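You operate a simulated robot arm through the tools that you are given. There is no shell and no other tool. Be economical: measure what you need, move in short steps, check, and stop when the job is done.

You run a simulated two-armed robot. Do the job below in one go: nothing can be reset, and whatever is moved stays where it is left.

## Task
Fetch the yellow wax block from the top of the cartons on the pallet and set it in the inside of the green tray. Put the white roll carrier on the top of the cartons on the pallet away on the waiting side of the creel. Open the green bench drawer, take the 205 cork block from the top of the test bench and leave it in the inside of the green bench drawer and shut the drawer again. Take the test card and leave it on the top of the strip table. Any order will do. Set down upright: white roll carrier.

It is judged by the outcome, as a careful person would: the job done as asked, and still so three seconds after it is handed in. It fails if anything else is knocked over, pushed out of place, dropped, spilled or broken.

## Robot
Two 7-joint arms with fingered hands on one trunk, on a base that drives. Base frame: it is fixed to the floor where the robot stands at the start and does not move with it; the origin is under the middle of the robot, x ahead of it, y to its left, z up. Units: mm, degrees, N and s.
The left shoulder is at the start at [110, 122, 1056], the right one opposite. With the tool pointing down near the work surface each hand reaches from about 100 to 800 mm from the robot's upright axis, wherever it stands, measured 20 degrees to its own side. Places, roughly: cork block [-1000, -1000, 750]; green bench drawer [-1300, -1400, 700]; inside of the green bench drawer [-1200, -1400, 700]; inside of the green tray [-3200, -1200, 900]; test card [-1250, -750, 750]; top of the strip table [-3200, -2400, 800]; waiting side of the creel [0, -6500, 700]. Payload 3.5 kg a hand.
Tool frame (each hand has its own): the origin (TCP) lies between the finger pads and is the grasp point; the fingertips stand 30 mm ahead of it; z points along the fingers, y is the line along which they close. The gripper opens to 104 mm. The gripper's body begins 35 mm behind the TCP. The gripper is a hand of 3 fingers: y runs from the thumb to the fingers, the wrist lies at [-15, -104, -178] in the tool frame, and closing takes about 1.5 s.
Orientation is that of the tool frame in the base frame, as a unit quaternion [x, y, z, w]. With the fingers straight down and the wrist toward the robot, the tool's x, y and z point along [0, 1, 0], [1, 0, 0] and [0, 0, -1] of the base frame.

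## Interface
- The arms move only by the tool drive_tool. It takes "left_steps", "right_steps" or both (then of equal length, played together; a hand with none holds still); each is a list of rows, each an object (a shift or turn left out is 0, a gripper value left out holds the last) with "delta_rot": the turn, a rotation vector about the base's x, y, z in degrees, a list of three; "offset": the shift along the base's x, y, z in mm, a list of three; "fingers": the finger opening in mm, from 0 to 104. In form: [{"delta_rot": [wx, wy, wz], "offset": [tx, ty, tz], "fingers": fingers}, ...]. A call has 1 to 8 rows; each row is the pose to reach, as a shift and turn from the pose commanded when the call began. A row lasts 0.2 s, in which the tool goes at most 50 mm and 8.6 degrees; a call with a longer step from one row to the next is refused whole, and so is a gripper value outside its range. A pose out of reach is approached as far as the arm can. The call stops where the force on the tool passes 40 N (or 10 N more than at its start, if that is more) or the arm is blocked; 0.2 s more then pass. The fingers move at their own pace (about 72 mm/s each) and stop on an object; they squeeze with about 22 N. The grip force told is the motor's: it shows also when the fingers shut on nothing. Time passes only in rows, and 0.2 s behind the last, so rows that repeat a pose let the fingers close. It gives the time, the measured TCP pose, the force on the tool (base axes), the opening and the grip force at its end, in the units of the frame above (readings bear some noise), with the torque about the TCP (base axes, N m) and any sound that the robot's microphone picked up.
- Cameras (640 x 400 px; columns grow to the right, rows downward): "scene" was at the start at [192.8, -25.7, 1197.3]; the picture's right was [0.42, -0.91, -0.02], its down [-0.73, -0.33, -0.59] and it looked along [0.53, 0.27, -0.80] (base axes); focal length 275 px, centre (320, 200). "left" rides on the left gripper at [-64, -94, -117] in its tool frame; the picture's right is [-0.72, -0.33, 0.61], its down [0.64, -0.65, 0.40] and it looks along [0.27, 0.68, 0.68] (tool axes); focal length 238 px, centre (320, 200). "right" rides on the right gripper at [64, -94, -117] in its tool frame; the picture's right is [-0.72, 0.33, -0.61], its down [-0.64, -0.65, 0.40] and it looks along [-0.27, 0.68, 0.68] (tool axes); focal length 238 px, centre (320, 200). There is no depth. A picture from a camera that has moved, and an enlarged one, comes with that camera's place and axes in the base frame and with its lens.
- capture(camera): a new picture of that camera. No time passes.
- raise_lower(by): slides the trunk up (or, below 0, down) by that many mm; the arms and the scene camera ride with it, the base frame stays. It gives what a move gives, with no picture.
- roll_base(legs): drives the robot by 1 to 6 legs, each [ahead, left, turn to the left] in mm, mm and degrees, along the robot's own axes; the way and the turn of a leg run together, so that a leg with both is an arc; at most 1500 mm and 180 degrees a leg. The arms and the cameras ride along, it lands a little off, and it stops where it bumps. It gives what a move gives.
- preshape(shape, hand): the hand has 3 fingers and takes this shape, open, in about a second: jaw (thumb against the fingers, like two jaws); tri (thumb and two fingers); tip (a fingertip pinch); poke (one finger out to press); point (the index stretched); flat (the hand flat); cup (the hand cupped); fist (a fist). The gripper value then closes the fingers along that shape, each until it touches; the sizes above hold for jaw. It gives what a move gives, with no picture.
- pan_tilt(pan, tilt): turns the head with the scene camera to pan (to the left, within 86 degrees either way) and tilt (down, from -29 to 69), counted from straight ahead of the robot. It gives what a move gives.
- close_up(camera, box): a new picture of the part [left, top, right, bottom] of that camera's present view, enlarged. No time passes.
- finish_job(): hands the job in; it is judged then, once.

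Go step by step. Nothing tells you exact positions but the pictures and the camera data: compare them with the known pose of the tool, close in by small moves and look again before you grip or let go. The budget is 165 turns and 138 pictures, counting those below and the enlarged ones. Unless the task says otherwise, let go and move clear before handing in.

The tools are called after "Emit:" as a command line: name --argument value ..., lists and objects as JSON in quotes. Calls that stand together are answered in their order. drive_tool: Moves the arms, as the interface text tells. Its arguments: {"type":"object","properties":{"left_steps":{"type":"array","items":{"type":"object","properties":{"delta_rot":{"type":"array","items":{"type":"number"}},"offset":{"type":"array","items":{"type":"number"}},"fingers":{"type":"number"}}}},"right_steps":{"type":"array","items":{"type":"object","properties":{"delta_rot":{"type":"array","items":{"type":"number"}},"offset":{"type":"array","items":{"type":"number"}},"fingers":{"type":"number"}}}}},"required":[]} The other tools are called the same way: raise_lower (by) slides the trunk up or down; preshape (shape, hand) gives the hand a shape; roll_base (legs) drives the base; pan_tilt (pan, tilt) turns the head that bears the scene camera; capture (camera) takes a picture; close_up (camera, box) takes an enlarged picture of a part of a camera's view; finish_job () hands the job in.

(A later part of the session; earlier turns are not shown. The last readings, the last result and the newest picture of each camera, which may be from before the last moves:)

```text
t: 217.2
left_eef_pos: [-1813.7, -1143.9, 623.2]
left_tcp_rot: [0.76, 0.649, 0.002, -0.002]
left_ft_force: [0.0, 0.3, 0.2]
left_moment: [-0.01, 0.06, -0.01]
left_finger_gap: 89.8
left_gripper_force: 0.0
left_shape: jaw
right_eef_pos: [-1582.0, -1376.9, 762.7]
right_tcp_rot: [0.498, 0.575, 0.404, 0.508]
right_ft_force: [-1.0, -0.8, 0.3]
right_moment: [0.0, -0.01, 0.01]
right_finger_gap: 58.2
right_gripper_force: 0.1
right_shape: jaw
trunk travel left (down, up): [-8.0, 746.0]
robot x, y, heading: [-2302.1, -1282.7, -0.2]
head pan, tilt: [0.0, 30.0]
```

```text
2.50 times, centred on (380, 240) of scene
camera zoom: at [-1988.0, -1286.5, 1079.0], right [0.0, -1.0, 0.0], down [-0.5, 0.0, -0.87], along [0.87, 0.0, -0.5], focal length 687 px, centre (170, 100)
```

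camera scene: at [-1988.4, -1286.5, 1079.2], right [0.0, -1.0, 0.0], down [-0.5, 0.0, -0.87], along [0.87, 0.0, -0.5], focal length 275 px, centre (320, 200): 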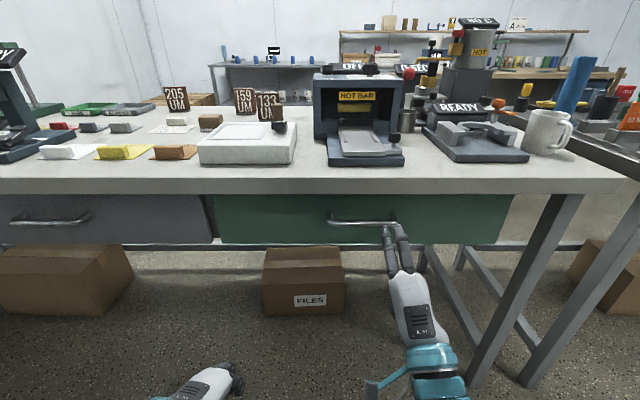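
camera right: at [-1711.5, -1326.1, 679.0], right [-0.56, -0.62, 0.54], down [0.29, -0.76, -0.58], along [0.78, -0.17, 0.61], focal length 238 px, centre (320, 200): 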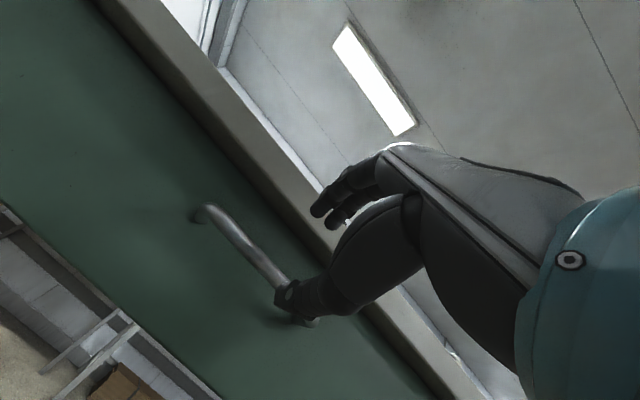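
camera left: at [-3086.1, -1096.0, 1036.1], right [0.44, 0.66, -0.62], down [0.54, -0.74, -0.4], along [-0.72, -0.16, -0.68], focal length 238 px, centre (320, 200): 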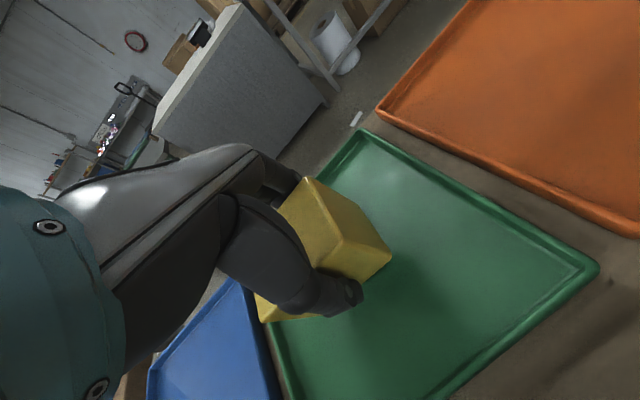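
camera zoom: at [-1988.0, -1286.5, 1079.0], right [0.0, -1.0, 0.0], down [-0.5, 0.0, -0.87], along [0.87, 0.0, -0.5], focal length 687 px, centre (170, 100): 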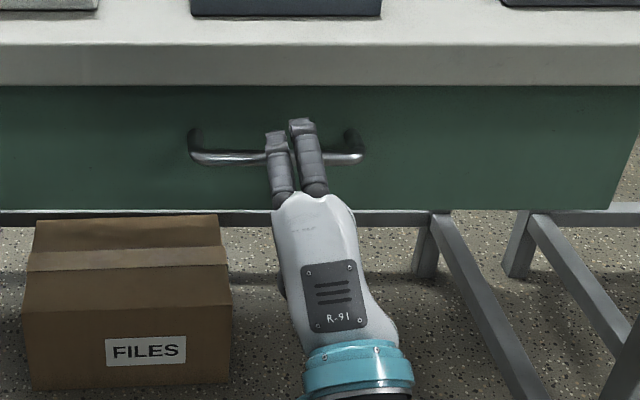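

The hand is centred on the bar, fingers above and thumb below. Advancing and closing.

Emit:
drive_tool --right_steps '[{"offset": [20, 0, 0]}, {"offset": [40, 0, 0]}, {"offset": [42, 0, 0], "fingers": 0}, {"offset": [42, 0, 0]}, {"offset": [42, 0, 0]}, {"offset": [42, 0, 0]}, {"offset": [42, 0, 0]}]'

Emit:
close_up --camera "scene" --box '[280, 160, 480, 320]'

```text
t: 218.8
left_eef_pos: [-1812.9, -1145.5, 623.7]
left_tcp_rot: [0.761, 0.649, 0.002, 0.0]
left_ft_force: [-0.6, -0.4, 0.8]
left_moment: [-0.02, 0.02, -0.01]
left_finger_gap: 90.2
left_gripper_force: 0.0
left_shape: jaw
right_eef_pos: [-1541.4, -1377.4, 763.6]
right_tcp_rot: [0.496, 0.576, 0.405, 0.507]
right_ft_force: [-3.4, -0.1, -1.1]
right_moment: [0.01, 0.01, 0.01]
right_finger_gap: 0.0
right_gripper_force: 22.0
right_shape: jaw
trunk travel left (down, up): [-8.0, 746.0]
robot x, y, heading: [-2299.4, -1283.8, -0.0]
head pan, tilt: [0.0, 30.0]
```

```text
2.50 times, centred on (380, 240) of scene
camera zoom: at [-1988.6, -1286.6, 1079.2], right [0.0, -1.0, 0.0], down [-0.5, 0.0, -0.87], along [0.87, 0.0, -0.5], focal length 687 px, centre (170, 100)
```

zoom: 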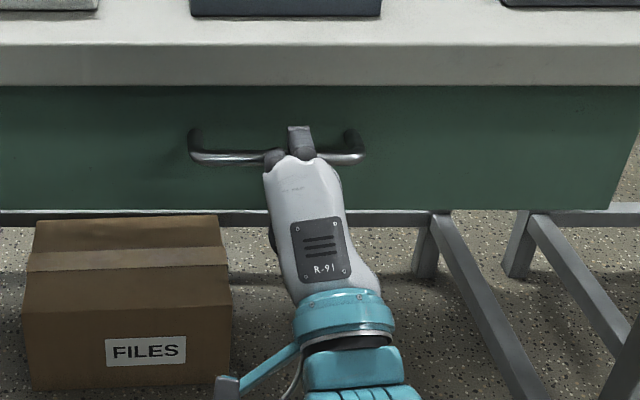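

Gap reads 0, though a finger seems over the bar. Testing with a small pull.

Emit:
drive_tool --right_steps '[{"offset": [-15, 0, 0]}, {"offset": [-30, 0, 0]}, {"offset": [-45, 0, 0]}]'

Emit:
close_up --camera "scene" --box '[280, 160, 480, 320]'

Emit:
capture --camera "right"

```text
t: 219.6
left_eef_pos: [-1812.4, -1143.9, 623.7]
left_tcp_rot: [0.76, 0.65, 0.002, -0.001]
left_ft_force: [-0.6, 0.3, 0.0]
left_moment: [-0.03, 0.03, 0.01]
left_finger_gap: 89.6
left_gripper_force: 0.0
left_shape: jaw
right_eef_pos: [-1585.9, -1378.3, 761.8]
right_tcp_rot: [0.497, 0.576, 0.404, 0.508]
right_ft_force: [-0.3, -0.8, -0.3]
right_moment: [0.01, 0.01, 0.04]
right_finger_gap: 0.0
right_gripper_force: 22.0
right_shape: jaw
trunk travel left (down, up): [-8.0, 746.0]
robot x, y, heading: [-2300.9, -1283.2, -0.1]
head pan, tilt: [0.0, 30.0]
```

```text
2.50 times, centred on (380, 240) of scene
camera zoom: at [-1988.0, -1286.5, 1079.0], right [0.0, -1.0, 0.0], down [-0.5, 0.0, -0.87], along [0.87, 0.0, -0.5], focal length 687 px, centre (170, 100)
```

zoom: 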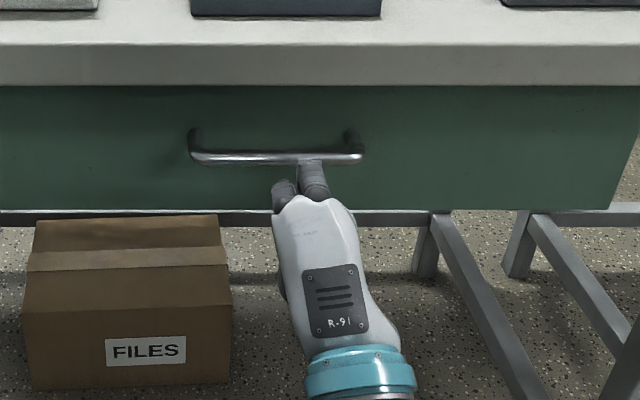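

```text
51 pictures are left
camera right: at [-1714.7, -1326.5, 678.3], right [-0.56, -0.62, 0.55], down [0.29, -0.76, -0.58], along [0.78, -0.17, 0.61], focal length 238 px, centre (320, 200)
```

right: 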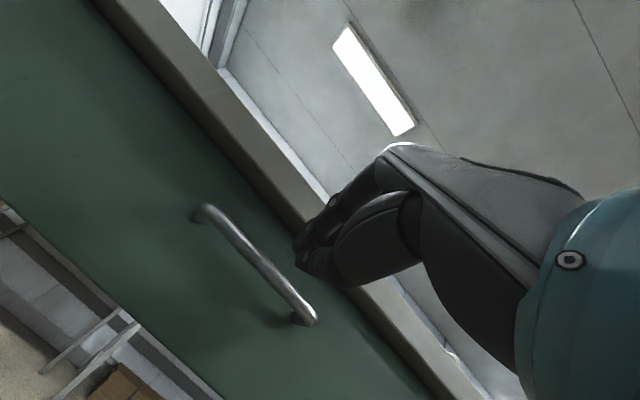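

The bar is lower and farther than assumed: [-1500,-1375,744]. Reopen, lower 17 mm, advance further and close again.

Emit:
drive_tool --right_steps '[{"offset": [0, 0, -10], "fingers": 62}, {"offset": [0, 2, -17]}, {"offset": [0, 2, -17]}, {"offset": [0, 2, -17]}, {"offset": [25, 2, -17]}, {"offset": [50, 2, -16]}, {"offset": [66, 2, -15]}, {"offset": [66, 2, -15]}]'

Emit:
drive_tool --right_steps '[{"fingers": 0}, {"fingers": 0}, {"fingers": 0}, {"fingers": 0}, {"fingers": 0}]'

Emit:
close_up --camera "scene" --box '[280, 160, 480, 320]'

```text
t: 221.4
left_eef_pos: [-1813.6, -1143.5, 622.7]
left_tcp_rot: [0.761, 0.649, 0.002, 0.0]
left_ft_force: [0.6, 0.5, -0.6]
left_moment: [0.0, -0.02, 0.02]
left_finger_gap: 90.1
left_gripper_force: 0.1
left_shape: jaw
right_eef_pos: [-1518.4, -1375.4, 747.0]
right_tcp_rot: [0.497, 0.576, 0.404, 0.508]
right_ft_force: [-0.4, -0.2, -0.8]
right_moment: [0.0, 0.0, 0.0]
right_finger_gap: 61.9
right_gripper_force: 0.1
right_shape: jaw
trunk travel left (down, up): [-8.0, 746.0]
robot x, y, heading: [-2301.2, -1285.3, 0.3]
head pan, tilt: [0.0, 30.0]
```

```text
t: 222.6
left_eef_pos: [-1811.4, -1144.0, 623.0]
left_tcp_rot: [0.761, 0.649, 0.001, -0.001]
left_ft_force: [-0.1, -0.3, 0.3]
left_moment: [0.01, 0.03, 0.0]
left_finger_gap: 89.9
left_gripper_force: 0.1
left_shape: jaw
right_eef_pos: [-1517.7, -1375.1, 746.6]
right_tcp_rot: [0.498, 0.576, 0.403, 0.508]
right_ft_force: [4.2, -1.1, -2.9]
right_moment: [0.05, 0.0, -0.02]
right_finger_gap: 5.5
right_gripper_force: 22.1
right_shape: jaw
trunk travel left (down, up): [-8.0, 746.0]
robot x, y, heading: [-2298.6, -1284.6, 0.2]
head pan, tilt: [0.0, 30.0]
```

```text
2.50 times, centred on (380, 240) of scene
camera zoom: at [-1987.6, -1286.6, 1078.9], right [0.0, -1.0, 0.0], down [-0.5, 0.0, -0.87], along [0.87, 0.0, -0.5], focal length 687 px, centre (170, 100)
```

zoom: 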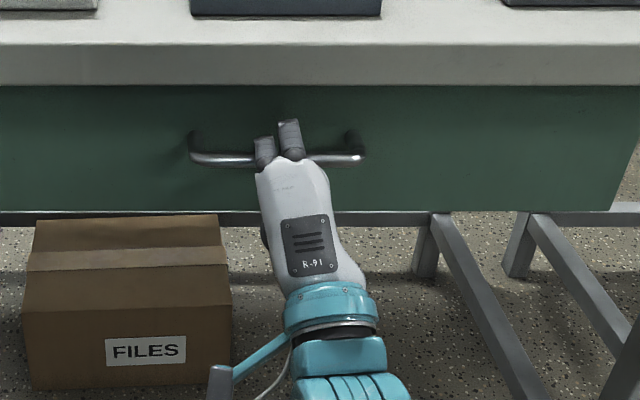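

Now the bar is held (gap 5.5 mm). Pulling the drawer open by driving the base back.

Emit:
roll_base --legs '[[-190, 0, 0]]'

Emit:
capture --camera "scene"

```text
t: 224.1
left_eef_pos: [-2002.0, -1145.2, 622.4]
left_tcp_rot: [0.761, 0.649, 0.001, 0.0]
left_ft_force: [-0.2, -0.6, 0.0]
left_moment: [-0.02, -0.01, -0.01]
left_finger_gap: 90.0
left_gripper_force: 0.0
left_shape: jaw
right_eef_pos: [-1707.9, -1374.6, 745.5]
right_tcp_rot: [0.498, 0.577, 0.402, 0.508]
right_ft_force: [-0.3, 0.8, -5.5]
right_moment: [0.05, 0.07, -0.01]
right_finger_gap: 6.3
right_gripper_force: 22.2
right_shape: jaw
trunk travel left (down, up): [-8.0, 746.0]
robot x, y, heading: [-2489.9, -1285.8, -0.0]
head pan, tilt: [0.0, 30.0]
```

```text
49 pictures are left
camera scene: at [-2176.7, -1286.7, 1078.8], right [0.0, -1.0, 0.0], down [-0.5, 0.0, -0.87], along [0.87, 0.0, -0.5], focal length 275 px, centre (320, 200)
```

scene: 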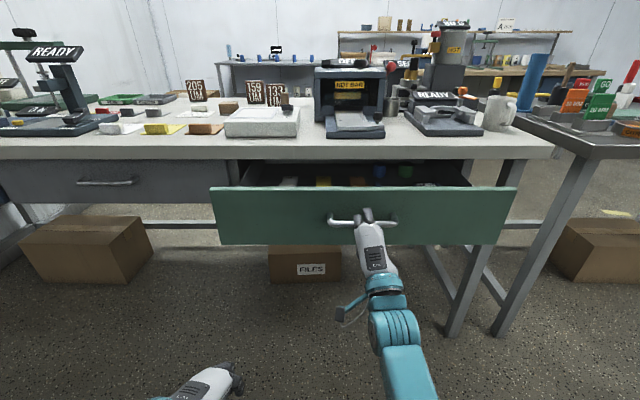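

The drawer is open about 190 mm. Pulling a bit more with the arm, then releasing the bar and viewing inside.

Emit:
drive_tool --right_steps '[{"offset": [-20, 0, 0]}, {"offset": [-40, 0, 0]}, {"offset": [-60, 0, 0]}, {"offset": [-60, 0, 0], "fingers": 60}, {"offset": [-60, 0, 0]}, {"offset": [-60, 0, 0]}, {"offset": [-85, 0, 0]}, {"offset": [-120, 0, 0]}]'

Emit:
raise_lower --by 400

Emit:
pan_tilt --pan 0 --tilt 45

Emit:
capture --camera "scene"

```text
t: 226.1
left_eef_pos: [-2002.0, -1144.5, 623.3]
left_tcp_rot: [0.76, 0.649, 0.002, 0.0]
left_ft_force: [0.0, 0.3, 0.2]
left_moment: [-0.01, -0.01, -0.02]
left_finger_gap: 89.8
left_gripper_force: 0.0
left_shape: jaw
right_eef_pos: [-1818.1, -1386.5, 773.6]
right_tcp_rot: [0.479, 0.563, 0.407, 0.536]
right_ft_force: [-0.1, -0.5, 0.2]
right_moment: [0.02, 0.0, 0.01]
right_finger_gap: 60.0
right_gripper_force: 0.1
right_shape: jaw
trunk travel left (down, up): [-8.0, 746.0]
robot x, y, heading: [-2486.8, -1281.1, -0.2]
head pan, tilt: [0.0, 30.0]
stopped in row 8 (right hand): the arm was blocked; the commanded pose is now the measured one
```

```text
t: 229.9
left_eef_pos: [-2002.7, -1143.5, 1022.8]
left_tcp_rot: [0.76, 0.649, 0.001, -0.001]
left_ft_force: [-0.4, -0.1, 0.0]
left_moment: [-0.01, -0.05, 0.02]
left_finger_gap: 89.7
left_gripper_force: 0.1
left_shape: jaw
right_eef_pos: [-1817.8, -1384.6, 1172.4]
right_tcp_rot: [0.481, 0.563, 0.407, 0.535]
right_ft_force: [0.3, 0.8, 1.4]
right_moment: [-0.04, -0.01, -0.01]
right_finger_gap: 59.8
right_gripper_force: 0.1
right_shape: jaw
trunk travel left (down, up): [-408.0, 346.0]
robot x, y, heading: [-2490.0, -1285.8, 0.0]
head pan, tilt: [0.0, 30.0]
```

```text
t: 230.7
left_eef_pos: [-2000.9, -1143.4, 1023.1]
left_tcp_rot: [0.76, 0.65, 0.002, -0.001]
left_ft_force: [-0.2, -0.3, 0.5]
left_moment: [0.02, -0.02, -0.03]
left_finger_gap: 90.0
left_gripper_force: 0.0
left_shape: jaw
right_eef_pos: [-1817.5, -1384.8, 1172.5]
right_tcp_rot: [0.48, 0.564, 0.409, 0.533]
right_ft_force: [-0.4, -0.4, -0.4]
right_moment: [0.0, 0.01, 0.01]
right_finger_gap: 59.8
right_gripper_force: 0.0
right_shape: jaw
trunk travel left (down, up): [-408.0, 346.0]
robot x, y, heading: [-2489.3, -1283.2, 0.1]
head pan, tilt: [0.0, 45.0]
```

```text
48 pictures are left
camera scene: at [-2373.6, -1286.4, 1472.1], right [0.0, -1.0, 0.0], down [-0.71, 0.0, -0.71], along [0.71, 0.0, -0.71], focal length 275 px, centre (320, 200)
```

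scene: 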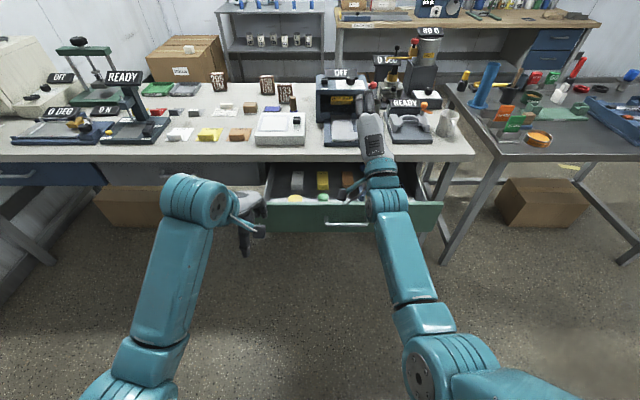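

The drawer stands open with room inside. Now I drive around to the +x side of the bench to fetch the cork block and card; the path down the aisle first.

Emit:
roll_base --legs '[[230, 0, 0], [0, 0, -90], [1290, 0, 0], [1290, 0, 0], [0, 0, 90]]'

Emit:
pan_tilt --pan 0 --tilt 25

Emit:
capture --camera "scene"

```text
t: 252.4
left_eef_pos: [-1783.4, -3743.9, 1022.8]
left_tcp_rot: [0.761, 0.649, 0.001, 0.0]
left_ft_force: [0.4, -0.2, -0.1]
left_moment: [-0.01, 0.0, 0.03]
left_finger_gap: 89.8
left_gripper_force: 0.0
left_shape: jaw
right_eef_pos: [-1598.3, -3984.7, 1174.4]
right_tcp_rot: [0.481, 0.563, 0.408, 0.534]
right_ft_force: [-0.6, -0.8, 0.8]
right_moment: [0.04, 0.0, -0.01]
right_finger_gap: 59.8
right_gripper_force: 0.1
right_shape: jaw
trunk travel left (down, up): [-408.0, 346.0]
robot x, y, heading: [-2271.8, -3885.7, -0.1]
head pan, tilt: [0.0, 45.0]
```

```text
t: 253.2
left_eef_pos: [-1783.1, -3744.2, 1022.9]
left_tcp_rot: [0.76, 0.65, 0.002, -0.001]
left_ft_force: [0.5, 0.0, -0.2]
left_moment: [-0.02, -0.01, 0.01]
left_finger_gap: 89.9
left_gripper_force: 0.1
left_shape: jaw
right_eef_pos: [-1598.9, -3984.4, 1171.8]
right_tcp_rot: [0.481, 0.563, 0.408, 0.534]
right_ft_force: [0.5, -0.6, -0.3]
right_moment: [-0.01, 0.01, -0.01]
right_finger_gap: 60.1
right_gripper_force: 0.1
right_shape: jaw
trunk travel left (down, up): [-408.0, 346.0]
robot x, y, heading: [-2271.6, -3883.7, -0.1]
head pan, tilt: [0.0, 25.0]
```

```text
47 pictures are left
camera scene: at [-2143.7, -3886.7, 1502.6], right [0.0, -1.0, 0.0], down [-0.42, 0.0, -0.91], along [0.91, 0.0, -0.42], focal length 275 px, centre (320, 200)
```

scene: 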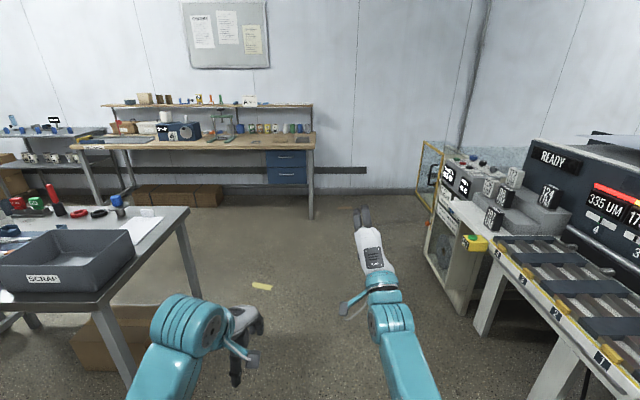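

Path is clear. Driving on to the aisle and up to the bench's +x side.

Emit:
roll_base --legs '[[1100, 0, 0], [1100, 0, 0], [0, 0, 90], [1450, 0, 0], [1450, 0, 0], [0, 0, 90]]'

Emit:
pan_tilt --pan -10 --tilt 40

Emit:
capture --camera "scene"

```text
t: 285.2
left_eef_pos: [-610.1, -1123.4, 1023.1]
left_tcp_rot: [-0.657, 0.754, -0.001, -0.001]
left_ft_force: [0.2, -0.3, -0.1]
left_moment: [0.01, 0.0, 0.03]
left_finger_gap: 89.9
left_gripper_force: 0.0
left_shape: jaw
right_eef_pos: [-798.5, -886.5, 1172.5]
right_tcp_rot: [0.568, -0.475, -0.53, 0.413]
right_ft_force: [1.1, -0.1, -0.6]
right_moment: [-0.02, -0.01, -0.02]
right_finger_gap: 59.8
right_gripper_force: 0.1
right_shape: jaw
trunk travel left (down, up): [-408.0, 346.0]
robot x, y, heading: [-122.4, -972.7, -179.1]
head pan, tilt: [0.0, 25.0]
```

```text
t: 286.0
left_eef_pos: [-609.9, -1123.5, 1023.7]
left_tcp_rot: [-0.656, 0.754, 0.0, -0.002]
left_ft_force: [0.2, -0.2, -0.4]
left_moment: [0.01, -0.01, -0.01]
left_finger_gap: 90.0
left_gripper_force: 0.1
left_shape: jaw
right_eef_pos: [-798.4, -885.8, 1172.0]
right_tcp_rot: [0.567, -0.476, -0.53, 0.413]
right_ft_force: [0.2, -0.1, 0.7]
right_moment: [-0.02, -0.01, 0.01]
right_finger_gap: 59.8
right_gripper_force: 0.1
right_shape: jaw
trunk travel left (down, up): [-408.0, 346.0]
robot x, y, heading: [-125.6, -969.8, -179.2]
head pan, tilt: [-10.0, 40.0]
```

```text
46 pictures are left
camera scene: at [-245.5, -961.7, 1479.4], right [0.15, 0.99, 0.0], down [0.63, -0.1, -0.77], along [-0.76, 0.12, -0.64], focal length 275 px, centre (320, 200)
```

scene: 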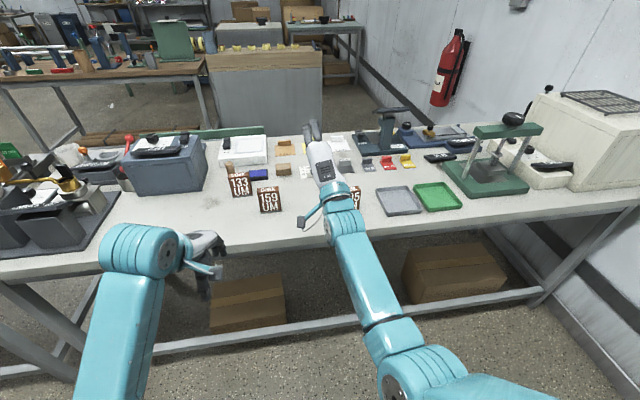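

The 205 block is behind my right hand, at about [-950,-728]. I'll pitch the right hand back to straight down and look.

Emit:
drive_tool --right_steps '[{"delta_rot": [-1, -8.4, -0.8], "fingers": 104}, {"delta_rot": [-2.1, -16.8, -1.6]}, {"delta_rot": [-3.1, -25.2, -2.4]}, {"delta_rot": [-4.2, -33.6, -3.2]}, {"delta_rot": [-5.2, -42, -4]}, {"delta_rot": [-6.2, -50.4, -4.9]}, {"delta_rot": [-7.3, -58.8, -5.7]}, {"delta_rot": [-8.3, -67.2, -6.5]}]'

Emit:
drive_tool --right_steps '[{"delta_rot": [-1, -8.4, -0.8]}, {"delta_rot": [-2.1, -16.8, -1.6]}, {"delta_rot": [-2.1, -16.8, -1.6]}]'

Emit:
capture --camera "scene"

Emit:
capture --camera "right"

```text
t: 287.8
left_eef_pos: [-609.6, -1123.7, 1022.3]
left_tcp_rot: [-0.656, 0.755, -0.001, -0.002]
left_ft_force: [-0.9, -0.5, -0.2]
left_moment: [0.02, 0.02, -0.02]
left_finger_gap: 89.8
left_gripper_force: 0.0
left_shape: jaw
right_eef_pos: [-797.9, -887.2, 1173.4]
right_tcp_rot: [0.71, -0.69, -0.113, 0.09]
right_ft_force: [-0.2, 0.2, 0.0]
right_moment: [-0.03, 0.02, 0.0]
right_finger_gap: 103.6
right_gripper_force: 0.0
right_shape: jaw
trunk travel left (down, up): [-408.0, 346.0]
robot x, y, heading: [-121.2, -971.0, -178.8]
head pan, tilt: [-10.0, 40.0]
```

```text
t: 288.6
left_eef_pos: [-609.2, -1123.4, 1023.5]
left_tcp_rot: [-0.657, 0.754, 0.0, -0.002]
left_ft_force: [1.1, -0.6, 0.6]
left_moment: [0.01, 0.01, 0.02]
left_finger_gap: 90.0
left_gripper_force: 0.1
left_shape: jaw
right_eef_pos: [-796.9, -886.3, 1173.1]
right_tcp_rot: [0.707, -0.707, 0.001, 0.001]
right_ft_force: [-0.1, -0.6, 0.0]
right_moment: [-0.01, 0.02, 0.0]
right_finger_gap: 103.6
right_gripper_force: 0.0
right_shape: jaw
trunk travel left (down, up): [-408.0, 346.0]
robot x, y, heading: [-122.9, -972.8, -178.9]
head pan, tilt: [-10.0, 40.0]
```

```text
45 pictures are left
camera scene: at [-245.4, -961.8, 1479.3], right [0.15, 0.99, 0.0], down [0.64, -0.1, -0.77], along [-0.76, 0.12, -0.64], focal length 275 px, centre (320, 200)
```

scene: 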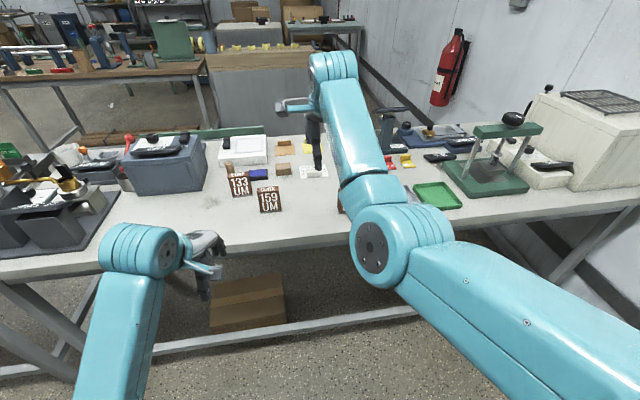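

```text
44 pictures are left
camera right: at [-703.7, -949.1, 1290.9], right [-0.33, 0.72, 0.61], down [0.65, 0.64, -0.4], along [-0.68, 0.27, -0.68], focal length 238 px, centre (320, 200)
```

right: 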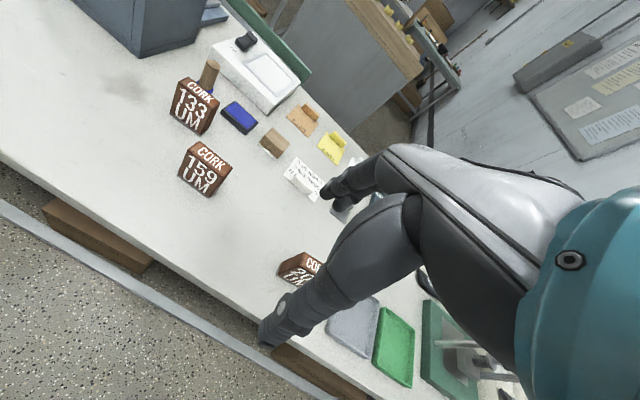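

Cork 205's top is near [-940,-750]. Bringing the base closer by 200 and aligning the hand over it.

Emit:
roll_base --legs '[[200, -60, 0]]'

Emit:
drive_tool --right_steps '[{"offset": [28, 38, 0]}, {"offset": [57, 76, 0]}, {"offset": [57, 76, -45]}, {"offset": [57, 76, -90]}, {"offset": [57, 76, -130]}, {"offset": [57, 76, -150]}, {"offset": [57, 76, -150]}]'

Emit:
capture --camera "scene"

Emit:
capture --camera "right"

```text
t: 290.2
left_eef_pos: [-809.2, -1067.2, 1022.4]
left_tcp_rot: [-0.657, 0.754, 0.0, -0.001]
left_ft_force: [0.3, -0.6, 0.6]
left_moment: [0.03, -0.04, -0.01]
left_finger_gap: 89.9
left_gripper_force: 0.0
left_shape: jaw
right_eef_pos: [-998.0, -829.4, 1172.4]
right_tcp_rot: [-0.707, 0.707, -0.002, -0.001]
right_ft_force: [-0.4, -0.5, -0.3]
right_moment: [0.01, -0.02, 0.01]
right_finger_gap: 104.0
right_gripper_force: 0.0
right_shape: jaw
trunk travel left (down, up): [-408.0, 346.0]
robot x, y, heading: [-322.8, -919.0, -179.2]
head pan, tilt: [-10.0, 40.0]
```

```text
t: 291.9
left_eef_pos: [-808.5, -1067.7, 1023.0]
left_tcp_rot: [-0.657, 0.754, 0.0, -0.002]
left_ft_force: [0.3, 0.3, 0.7]
left_moment: [0.0, 0.04, 0.03]
left_finger_gap: 89.9
left_gripper_force: 0.0
left_shape: jaw
right_eef_pos: [-941.1, -752.9, 1022.8]
right_tcp_rot: [-0.707, 0.707, -0.001, -0.001]
right_ft_force: [0.1, 0.3, -0.9]
right_moment: [-0.03, 0.0, 0.01]
right_finger_gap: 103.8
right_gripper_force: 0.1
right_shape: jaw
trunk travel left (down, up): [-408.0, 346.0]
robot x, y, heading: [-323.3, -915.6, -178.8]
head pan, tilt: [-10.0, 40.0]
```

```text
43 pictures are left
camera scene: at [-444.4, -905.6, 1479.3], right [0.16, 0.99, 0.0], down [0.64, -0.1, -0.77], along [-0.76, 0.12, -0.64], focal length 275 px, centre (320, 200)
```

scene: 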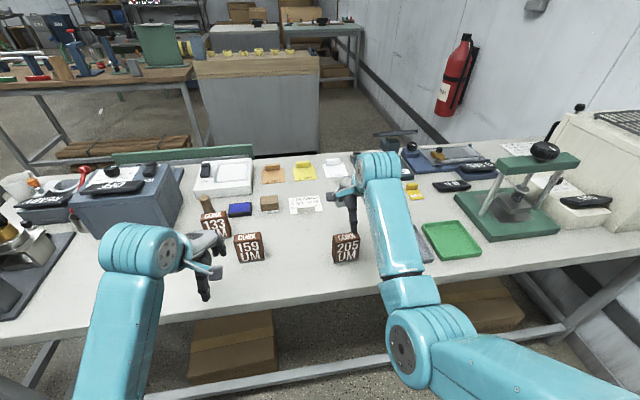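

```text
42 pictures are left
camera right: at [-845.9, -816.3, 1141.0], right [-0.33, 0.72, 0.61], down [0.65, 0.64, -0.41], along [-0.68, 0.27, -0.68], focal length 238 px, centre (320, 200)
```

right: 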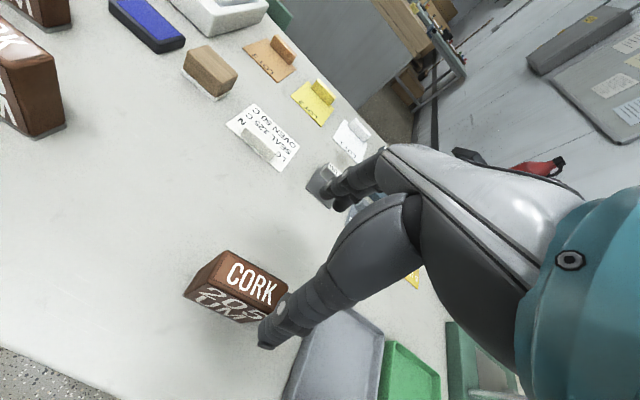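

Triangulated cork top: [-917,-764,~945]. Shifting and lowering around it.

Emit:
drive_tool --right_steps '[{"offset": [24, -11, 0]}, {"offset": [24, -11, -40]}, {"offset": [24, -11, -65]}, {"offset": [24, -11, -65]}]'

Emit:
capture --camera "right"

Emit:
close_up --camera "scene" --box '[270, 150, 450, 290]'

```text
t: 292.9
left_eef_pos: [-809.0, -1066.1, 1023.1]
left_tcp_rot: [-0.657, 0.754, 0.0, -0.002]
left_ft_force: [-0.6, -0.7, -0.2]
left_moment: [0.02, -0.03, -0.02]
left_finger_gap: 89.9
left_gripper_force: 0.0
left_shape: jaw
right_eef_pos: [-915.9, -764.2, 958.0]
right_tcp_rot: [0.707, -0.707, 0.001, 0.001]
right_ft_force: [0.8, -0.8, -0.2]
right_moment: [-0.02, -0.02, 0.04]
right_finger_gap: 103.8
right_gripper_force: 0.1
right_shape: jaw
trunk travel left (down, up): [-408.0, 346.0]
robot x, y, heading: [-319.9, -917.3, -179.0]
head pan, tilt: [-10.0, 40.0]
```

```text
41 pictures are left
camera right: at [-821.7, -826.9, 1075.0], right [-0.33, 0.72, 0.61], down [0.65, 0.64, -0.41], along [-0.68, 0.27, -0.68], focal length 238 px, centre (320, 200)
```

right: 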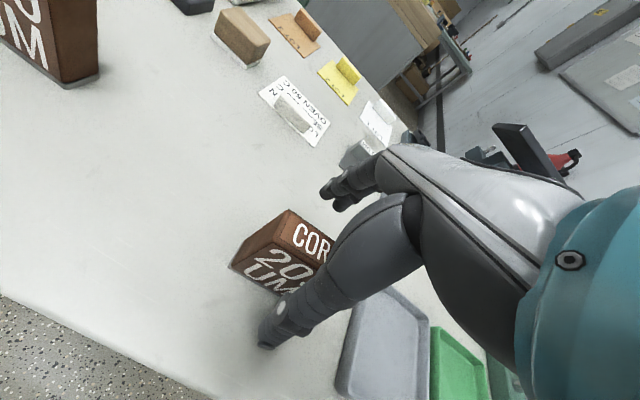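

```text
2.86 times, centred on (360, 220) of scene
camera zoom: at [-444.6, -905.5, 1479.3], right [0.16, 0.99, 0.0], down [0.64, -0.1, -0.77], along [-0.76, 0.12, -0.64], focal length 785 px, centre (206, 143)
```

zoom: 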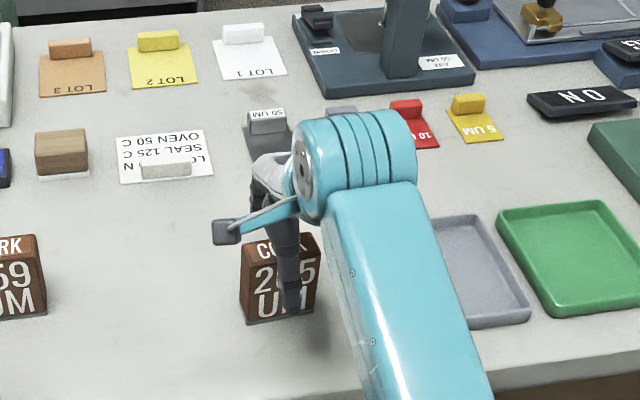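

Fingers straddle the cork. Lower 25 mm and close.

Emit:
drive_tool --right_steps '[{"offset": [0, -3, -15]}, {"offset": [0, -4, -27]}, {"offset": [0, -4, -27], "fingers": 0}, {"offset": [0, -4, -27]}, {"offset": [0, -4, -27]}, {"offset": [0, -4, -27]}, {"offset": [0, -4, -27]}, {"offset": [0, -4, -27]}]'

Emit:
close_up --camera "scene" --box '[270, 150, 450, 290]'

```text
t: 294.6
left_eef_pos: [-808.8, -1065.3, 1022.8]
left_tcp_rot: [-0.657, 0.754, -0.001, -0.002]
left_ft_force: [0.5, -0.2, 0.2]
left_moment: [-0.03, 0.01, 0.02]
left_finger_gap: 89.9
left_gripper_force: 0.0
left_shape: jaw
right_eef_pos: [-916.1, -767.7, 931.2]
right_tcp_rot: [0.707, -0.707, 0.002, 0.0]
right_ft_force: [0.0, 0.2, 0.5]
right_moment: [-0.01, -0.02, 0.01]
right_finger_gap: 25.7
right_gripper_force: 21.8
right_shape: jaw
trunk travel left (down, up): [-408.0, 346.0]
robot x, y, heading: [-324.2, -917.6, -178.9]
head pan, tilt: [-10.0, 40.0]
```

```text
2.86 times, centred on (360, 220) of scene
camera zoom: at [-444.6, -905.5, 1479.3], right [0.16, 0.99, 0.0], down [0.64, -0.1, -0.77], along [-0.76, 0.12, -0.64], focal length 785 px, centre (206, 143)
```

zoom: 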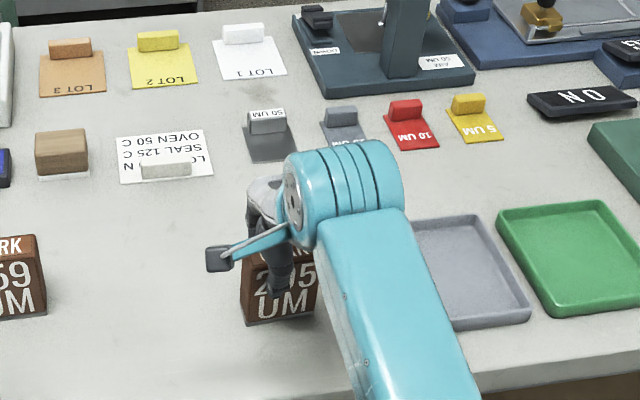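

Cork is gripped (25.7 mm). Lift it, then shift the base so the left hand can take the test card by its grip block at about [-1120,-845].

Emit:
drive_tool --right_steps '[{"offset": [0, 0, 45]}, {"offset": [0, 0, 90]}, {"offset": [20, 0, 130]}, {"offset": [50, 0, 160]}]' --left_steps '[{"offset": [0, 0, 20]}, {"offset": [0, 0, 40]}, {"offset": [0, 0, 60]}, {"offset": [0, 0, 60], "fingers": 60}]'

Emit:
roll_base --legs '[[120, -210, 0]]'

Emit:
capture --camera "left"

Emit:
capture --camera "scene"

```text
t: 295.6
left_eef_pos: [-808.1, -1066.3, 1083.4]
left_tcp_rot: [-0.657, 0.754, 0.0, -0.002]
left_ft_force: [0.7, -0.4, -1.3]
left_moment: [-0.01, 0.01, 0.01]
left_finger_gap: 60.7
left_gripper_force: 0.1
left_shape: jaw
right_eef_pos: [-864.6, -769.3, 1091.6]
right_tcp_rot: [0.707, -0.707, 0.001, 0.0]
right_ft_force: [0.3, 0.0, -1.6]
right_moment: [0.01, -0.02, 0.01]
right_finger_gap: 25.4
right_gripper_force: 22.0
right_shape: jaw
trunk travel left (down, up): [-408.0, 346.0]
robot x, y, heading: [-324.8, -914.4, -178.9]
head pan, tilt: [-10.0, 40.0]
```

```text
t: 297.4
left_eef_pos: [-934.7, -859.7, 1082.8]
left_tcp_rot: [-0.658, 0.753, -0.001, -0.002]
left_ft_force: [-0.1, 0.1, -0.2]
left_moment: [-0.01, -0.01, 0.0]
left_finger_gap: 60.4
left_gripper_force: 0.1
left_shape: jaw
right_eef_pos: [-991.6, -564.1, 1091.5]
right_tcp_rot: [0.708, -0.707, 0.002, 0.001]
right_ft_force: [-0.1, 0.3, -1.6]
right_moment: [0.0, 0.03, 0.01]
right_finger_gap: 25.5
right_gripper_force: 21.7
right_shape: jaw
trunk travel left (down, up): [-408.0, 346.0]
robot x, y, heading: [-447.1, -711.7, -178.9]
head pan, tilt: [-10.0, 40.0]
```

```text
38 pictures are left
camera left: at [-832.2, -809.5, 1198.2], right [0.42, 0.67, -0.62], down [0.56, -0.73, -0.4], along [-0.71, -0.18, -0.68], focal length 238 px, centre (320, 200)
```

left: 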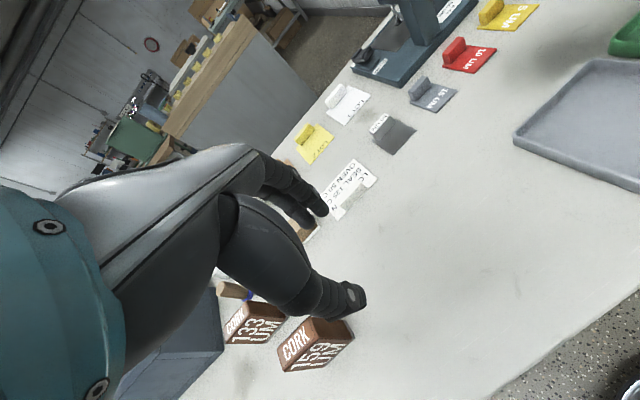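

```text
37 pictures are left
camera scene: at [-570.3, -699.7, 1479.2], right [0.15, 0.99, 0.0], down [0.64, -0.1, -0.77], along [-0.76, 0.12, -0.64], focal length 275 px, centre (320, 200)
```

scene: 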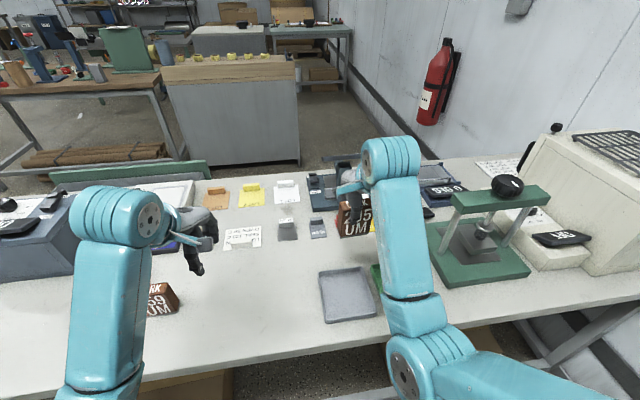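

Card grip estimated at [-1124,-848]; its axis matches the left hand's present turn. Moving above it.

Emit:
drive_tool --left_steps '[{"offset": [-45, 3, 0], "fingers": 60}, {"offset": [-90, 6, 0]}, {"offset": [-135, 9, 0]}, {"offset": [-180, 12, 0]}, {"offset": [-188, 12, -45]}, {"offset": [-188, 12, -90]}, {"offset": [-188, 12, -120]}, {"offset": [-188, 12, -120]}]'

Emit:
capture --camera "left"

Emit:
close_up --camera "scene" --box '[150, 150, 330, 290]'

```text
t: 299.2
left_eef_pos: [-1122.9, -848.8, 962.2]
left_tcp_rot: [-0.657, 0.754, 0.0, -0.002]
left_ft_force: [-0.4, 0.1, -0.4]
left_moment: [-0.01, 0.01, 0.04]
left_finger_gap: 60.2
left_gripper_force: 0.0
left_shape: jaw
right_eef_pos: [-991.5, -565.2, 1090.6]
right_tcp_rot: [0.708, -0.707, 0.002, 0.001]
right_ft_force: [-0.3, -0.3, -1.0]
right_moment: [0.0, -0.01, 0.0]
right_finger_gap: 25.3
right_gripper_force: 21.7
right_shape: jaw
trunk travel left (down, up): [-408.0, 346.0]
robot x, y, heading: [-448.8, -710.3, -178.8]
head pan, tilt: [-10.0, 40.0]
```

```text
36 pictures are left
camera left: at [-1019.7, -797.5, 1077.5], right [0.42, 0.67, -0.62], down [0.56, -0.73, -0.4], along [-0.72, -0.17, -0.68], focal length 238 px, centre (320, 200)
```

left: 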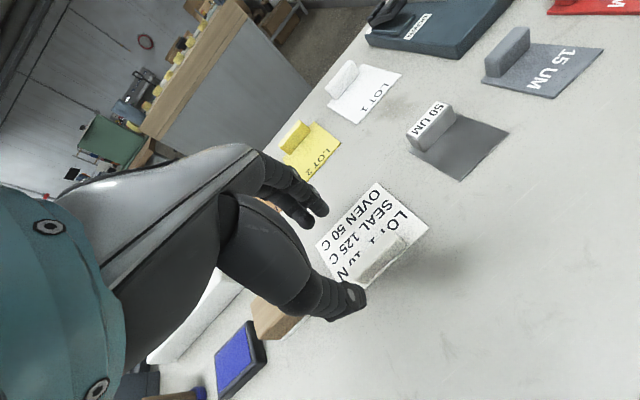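

```text
2.86 times, centred on (240, 220) of scene
camera zoom: at [-569.7, -700.5, 1479.3], right [0.15, 0.99, 0.0], down [0.64, -0.1, -0.77], along [-0.76, 0.12, -0.64], focal length 785 px, centre (549, 143)
```

zoom: 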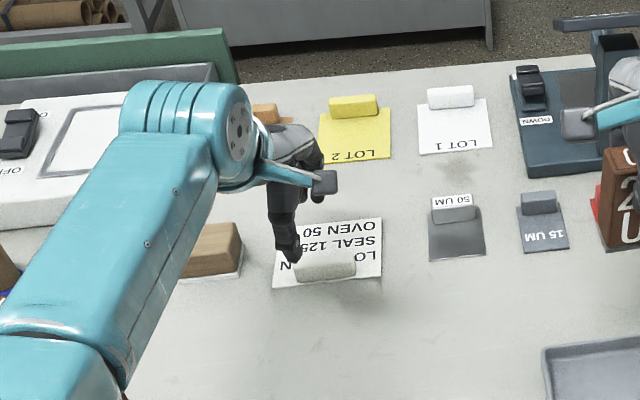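

Grip block triangulated at [-1118,-835,878]. Aligning and descending with force watch.

Emit:
drive_tool --left_steps '[{"offset": [5, 14, 0]}, {"offset": [5, 14, -30]}, {"offset": [5, 14, -55]}, {"offset": [5, 14, -62]}, {"offset": [5, 14, -62]}]'

Emit:
capture --camera "left"

Emit:
close_up --camera "scene" --box '[170, 180, 310, 290]'

```text
t: 300.4
left_eef_pos: [-1112.7, -834.4, 902.3]
left_tcp_rot: [-0.656, 0.755, -0.001, -0.002]
left_ft_force: [-1.0, -0.5, 0.0]
left_moment: [-0.02, 0.02, 0.02]
left_finger_gap: 60.4
left_gripper_force: 0.2
left_shape: jaw
left hand out of reach, approached as far as the arm can: row 3, 4, 5
right_eef_pos: [-991.6, -564.1, 1091.1]
right_tcp_rot: [0.707, -0.707, 0.001, 0.002]
right_ft_force: [0.1, 0.5, -2.0]
right_moment: [0.01, 0.01, -0.03]
right_finger_gap: 25.5
right_gripper_force: 22.0
right_shape: jaw
trunk travel left (down, up): [-408.0, 346.0]
robot x, y, heading: [-445.3, -711.5, -178.8]
head pan, tilt: [-10.0, 40.0]
```

```text
34 pictures are left
camera left: at [-1009.8, -784.7, 1017.8], right [0.42, 0.67, -0.62], down [0.56, -0.73, -0.4], along [-0.72, -0.17, -0.68], focal length 238 px, centre (320, 200)
```

left: 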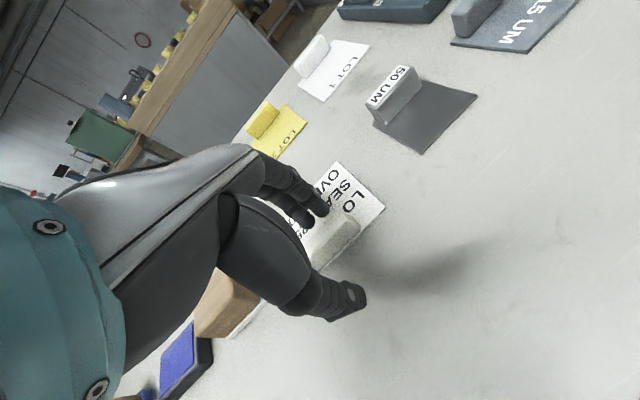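

```text
3.64 times, centred on (240, 235) of scene
camera zoom: at [-569.8, -700.4, 1479.3], right [0.15, 0.99, 0.0], down [0.64, -0.1, -0.77], along [-0.76, 0.12, -0.64], focal length 999 px, centre (611, 73)
```

zoom: 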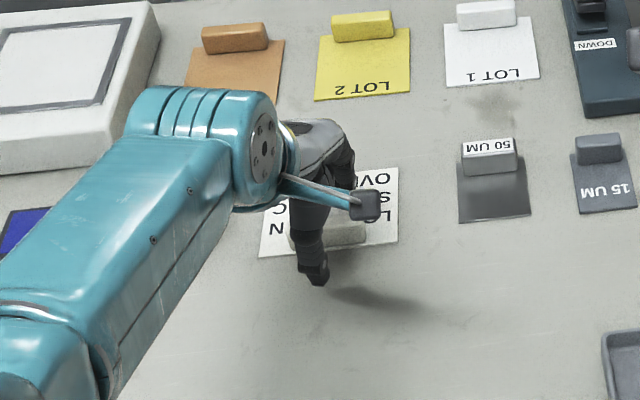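

The grip block is between the fingers. Lowering with the trunk in small steps.

Emit:
raise_lower --by -10

Emit:
close_up --camera "left" --box '[240, 150, 440, 330]'

```text
t: 301.0
left_eef_pos: [-1111.6, -835.0, 893.5]
left_tcp_rot: [-0.657, 0.754, -0.001, -0.002]
left_ft_force: [0.9, 0.0, 0.1]
left_moment: [0.02, -0.02, 0.01]
left_finger_gap: 60.3
left_gripper_force: 0.1
left_shape: jaw
right_eef_pos: [-991.0, -565.2, 1081.7]
right_tcp_rot: [0.708, -0.707, 0.001, 0.001]
right_ft_force: [0.3, 0.0, -1.5]
right_moment: [-0.02, 0.01, 0.0]
right_finger_gap: 25.4
right_gripper_force: 21.8
right_shape: jaw
trunk travel left (down, up): [-398.0, 356.0]
robot x, y, heading: [-447.9, -713.2, -178.9]
head pan, tilt: [-10.0, 40.0]
```

```text
2.22 times, centred on (340, 240) of left
camera zoom: at [-1009.4, -784.7, 1008.2], right [0.42, 0.67, -0.62], down [0.56, -0.73, -0.4], along [-0.72, -0.18, -0.68], focal length 530 px, centre (276, 111)
```

zoom: 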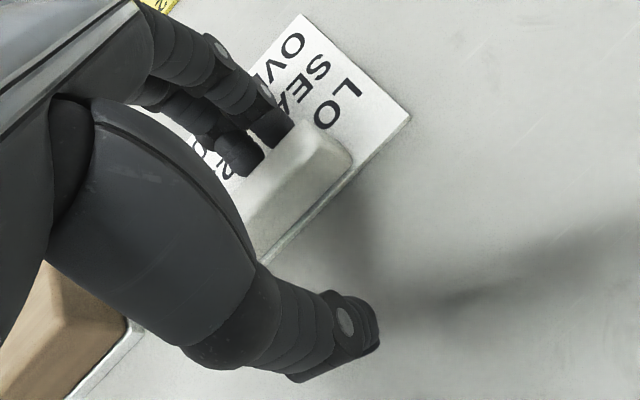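

Thumb shadow shows there's still room below. Lowering 12 more.

Emit:
raise_lower --by -12

Emit:
close_up --camera "left" --box '[240, 150, 440, 330]'

```text
t: 301.6
left_eef_pos: [-1113.6, -836.7, 884.6]
left_tcp_rot: [-0.658, 0.753, 0.001, -0.003]
left_ft_force: [1.1, 0.0, 9.5]
left_moment: [0.07, 0.35, 0.0]
left_finger_gap: 60.1
left_gripper_force: 0.1
left_shape: jaw
right_eef_pos: [-991.0, -564.3, 1069.9]
right_tcp_rot: [0.708, -0.706, 0.001, 0.002]
right_ft_force: [0.2, -0.4, -1.4]
right_moment: [-0.06, -0.02, 0.0]
right_finger_gap: 25.7
right_gripper_force: 22.2
right_shape: jaw
trunk travel left (down, up): [-386.0, 368.0]
robot x, y, heading: [-445.2, -709.8, -178.8]
head pan, tilt: [-10.0, 40.0]
```

```text
2.22 times, centred on (340, 240) of left
camera zoom: at [-1009.7, -784.5, 998.1], right [0.42, 0.67, -0.62], down [0.56, -0.72, -0.41], along [-0.72, -0.17, -0.67], focal length 530 px, centre (276, 111)
```

zoom: 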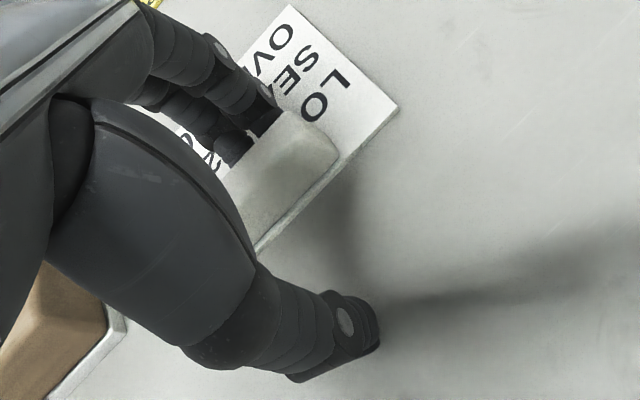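

Contact at tip level ≈ 854. Rise 3 mm and close on the grip.

Emit:
raise_lower --by 3

Emit:
drive_tool --left_steps '[{"fingers": 0}, {"fingers": 0}, {"fingers": 0}, {"fingers": 0}, {"fingers": 0}]'

Emit:
close_up --camera "left" --box '[240, 150, 440, 330]'

```text
t: 302.1
left_eef_pos: [-1112.4, -834.8, 883.8]
left_tcp_rot: [-0.658, 0.753, -0.001, -0.001]
left_ft_force: [0.5, 0.1, 4.1]
left_moment: [0.04, 0.16, -0.01]
left_finger_gap: 61.0
left_gripper_force: 0.0
left_shape: jaw
right_eef_pos: [-991.1, -565.0, 1071.9]
right_tcp_rot: [0.708, -0.706, 0.0, 0.001]
right_ft_force: [0.0, 0.3, -1.2]
right_moment: [-0.02, 0.0, 0.01]
right_finger_gap: 25.7
right_gripper_force: 22.2
right_shape: jaw
trunk travel left (down, up): [-389.0, 365.0]
robot x, y, heading: [-447.4, -706.8, -179.0]
head pan, tilt: [-10.0, 40.0]
```

```text
t: 303.3
left_eef_pos: [-1112.0, -836.2, 883.7]
left_tcp_rot: [-0.657, 0.754, -0.001, -0.001]
left_ft_force: [-0.2, -0.5, 1.3]
left_moment: [0.07, 0.11, 0.05]
left_finger_gap: 16.8
left_gripper_force: 22.2
left_shape: jaw
right_eef_pos: [-991.4, -564.8, 1072.1]
right_tcp_rot: [0.707, -0.707, 0.001, 0.001]
right_ft_force: [0.7, 0.0, -1.3]
right_moment: [-0.05, -0.02, 0.0]
right_finger_gap: 25.5
right_gripper_force: 22.2
right_shape: jaw
trunk travel left (down, up): [-389.0, 365.0]
robot x, y, heading: [-447.6, -711.2, -178.9]
head pan, tilt: [-10.0, 40.0]
```

```text
2.22 times, centred on (340, 240) of left
camera zoom: at [-1009.6, -784.7, 999.1], right [0.42, 0.67, -0.62], down [0.56, -0.72, -0.4], along [-0.71, -0.17, -0.68], focal length 530 px, centre (276, 111)
```

zoom: 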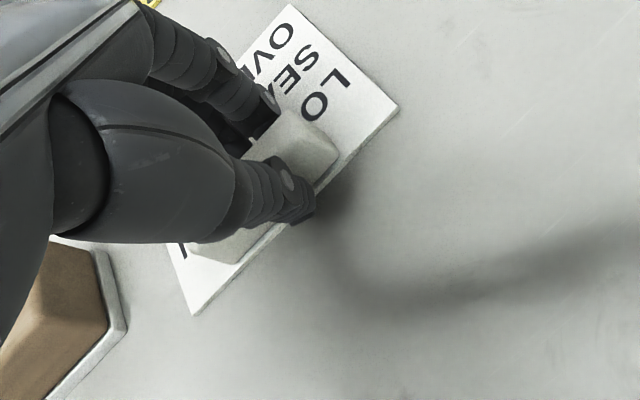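

The card's grip is held (16.8 mm). Lift with the trunk and back off from the bench.

Emit:
raise_lower --by 180

Emit:
roll_base --legs '[[-330, 0, 0]]'

Emit:
capture --camera "scene"

```text
t: 305.3
left_eef_pos: [-1112.9, -836.1, 1093.0]
left_tcp_rot: [-0.656, 0.754, 0.014, -0.019]
left_ft_force: [-0.1, 0.4, -0.7]
left_moment: [0.0, -0.01, 0.01]
left_finger_gap: 16.7
left_gripper_force: 21.9
left_shape: jaw
right_eef_pos: [-992.1, -565.7, 1252.5]
right_tcp_rot: [0.708, -0.707, 0.001, 0.0]
right_ft_force: [0.0, -0.2, -1.8]
right_moment: [0.0, 0.01, 0.01]
right_finger_gap: 26.0
right_gripper_force: 21.9
right_shape: jaw
trunk travel left (down, up): [-569.0, 185.0]
robot x, y, heading: [-448.3, -713.2, -178.9]
head pan, tilt: [-10.0, 40.0]
```

```text
t: 307.5
left_eef_pos: [-785.9, -828.9, 1093.4]
left_tcp_rot: [-0.656, 0.754, 0.014, -0.018]
left_ft_force: [-0.7, -0.1, -1.0]
left_moment: [0.0, -0.01, -0.04]
left_finger_gap: 16.8
left_gripper_force: 22.1
left_shape: jaw
right_eef_pos: [-663.0, -557.7, 1251.6]
right_tcp_rot: [-0.706, 0.708, -0.001, 0.0]
right_ft_force: [-0.3, -0.4, -1.3]
right_moment: [-0.04, 0.0, -0.01]
right_finger_gap: 25.5
right_gripper_force: 22.3
right_shape: jaw
trunk travel left (down, up): [-569.0, 185.0]
robot x, y, heading: [-118.9, -707.8, -178.9]
head pan, tilt: [-10.0, 40.0]
```

```text
29 pictures are left
camera scene: at [-218.8, -693.8, 1641.1], right [0.16, 0.99, 0.0], down [0.64, -0.1, -0.77], along [-0.76, 0.12, -0.64], focal length 275 px, centre (320, 200)
```

scene: 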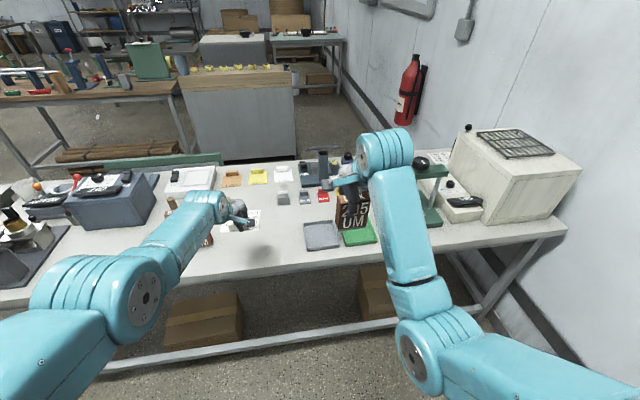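

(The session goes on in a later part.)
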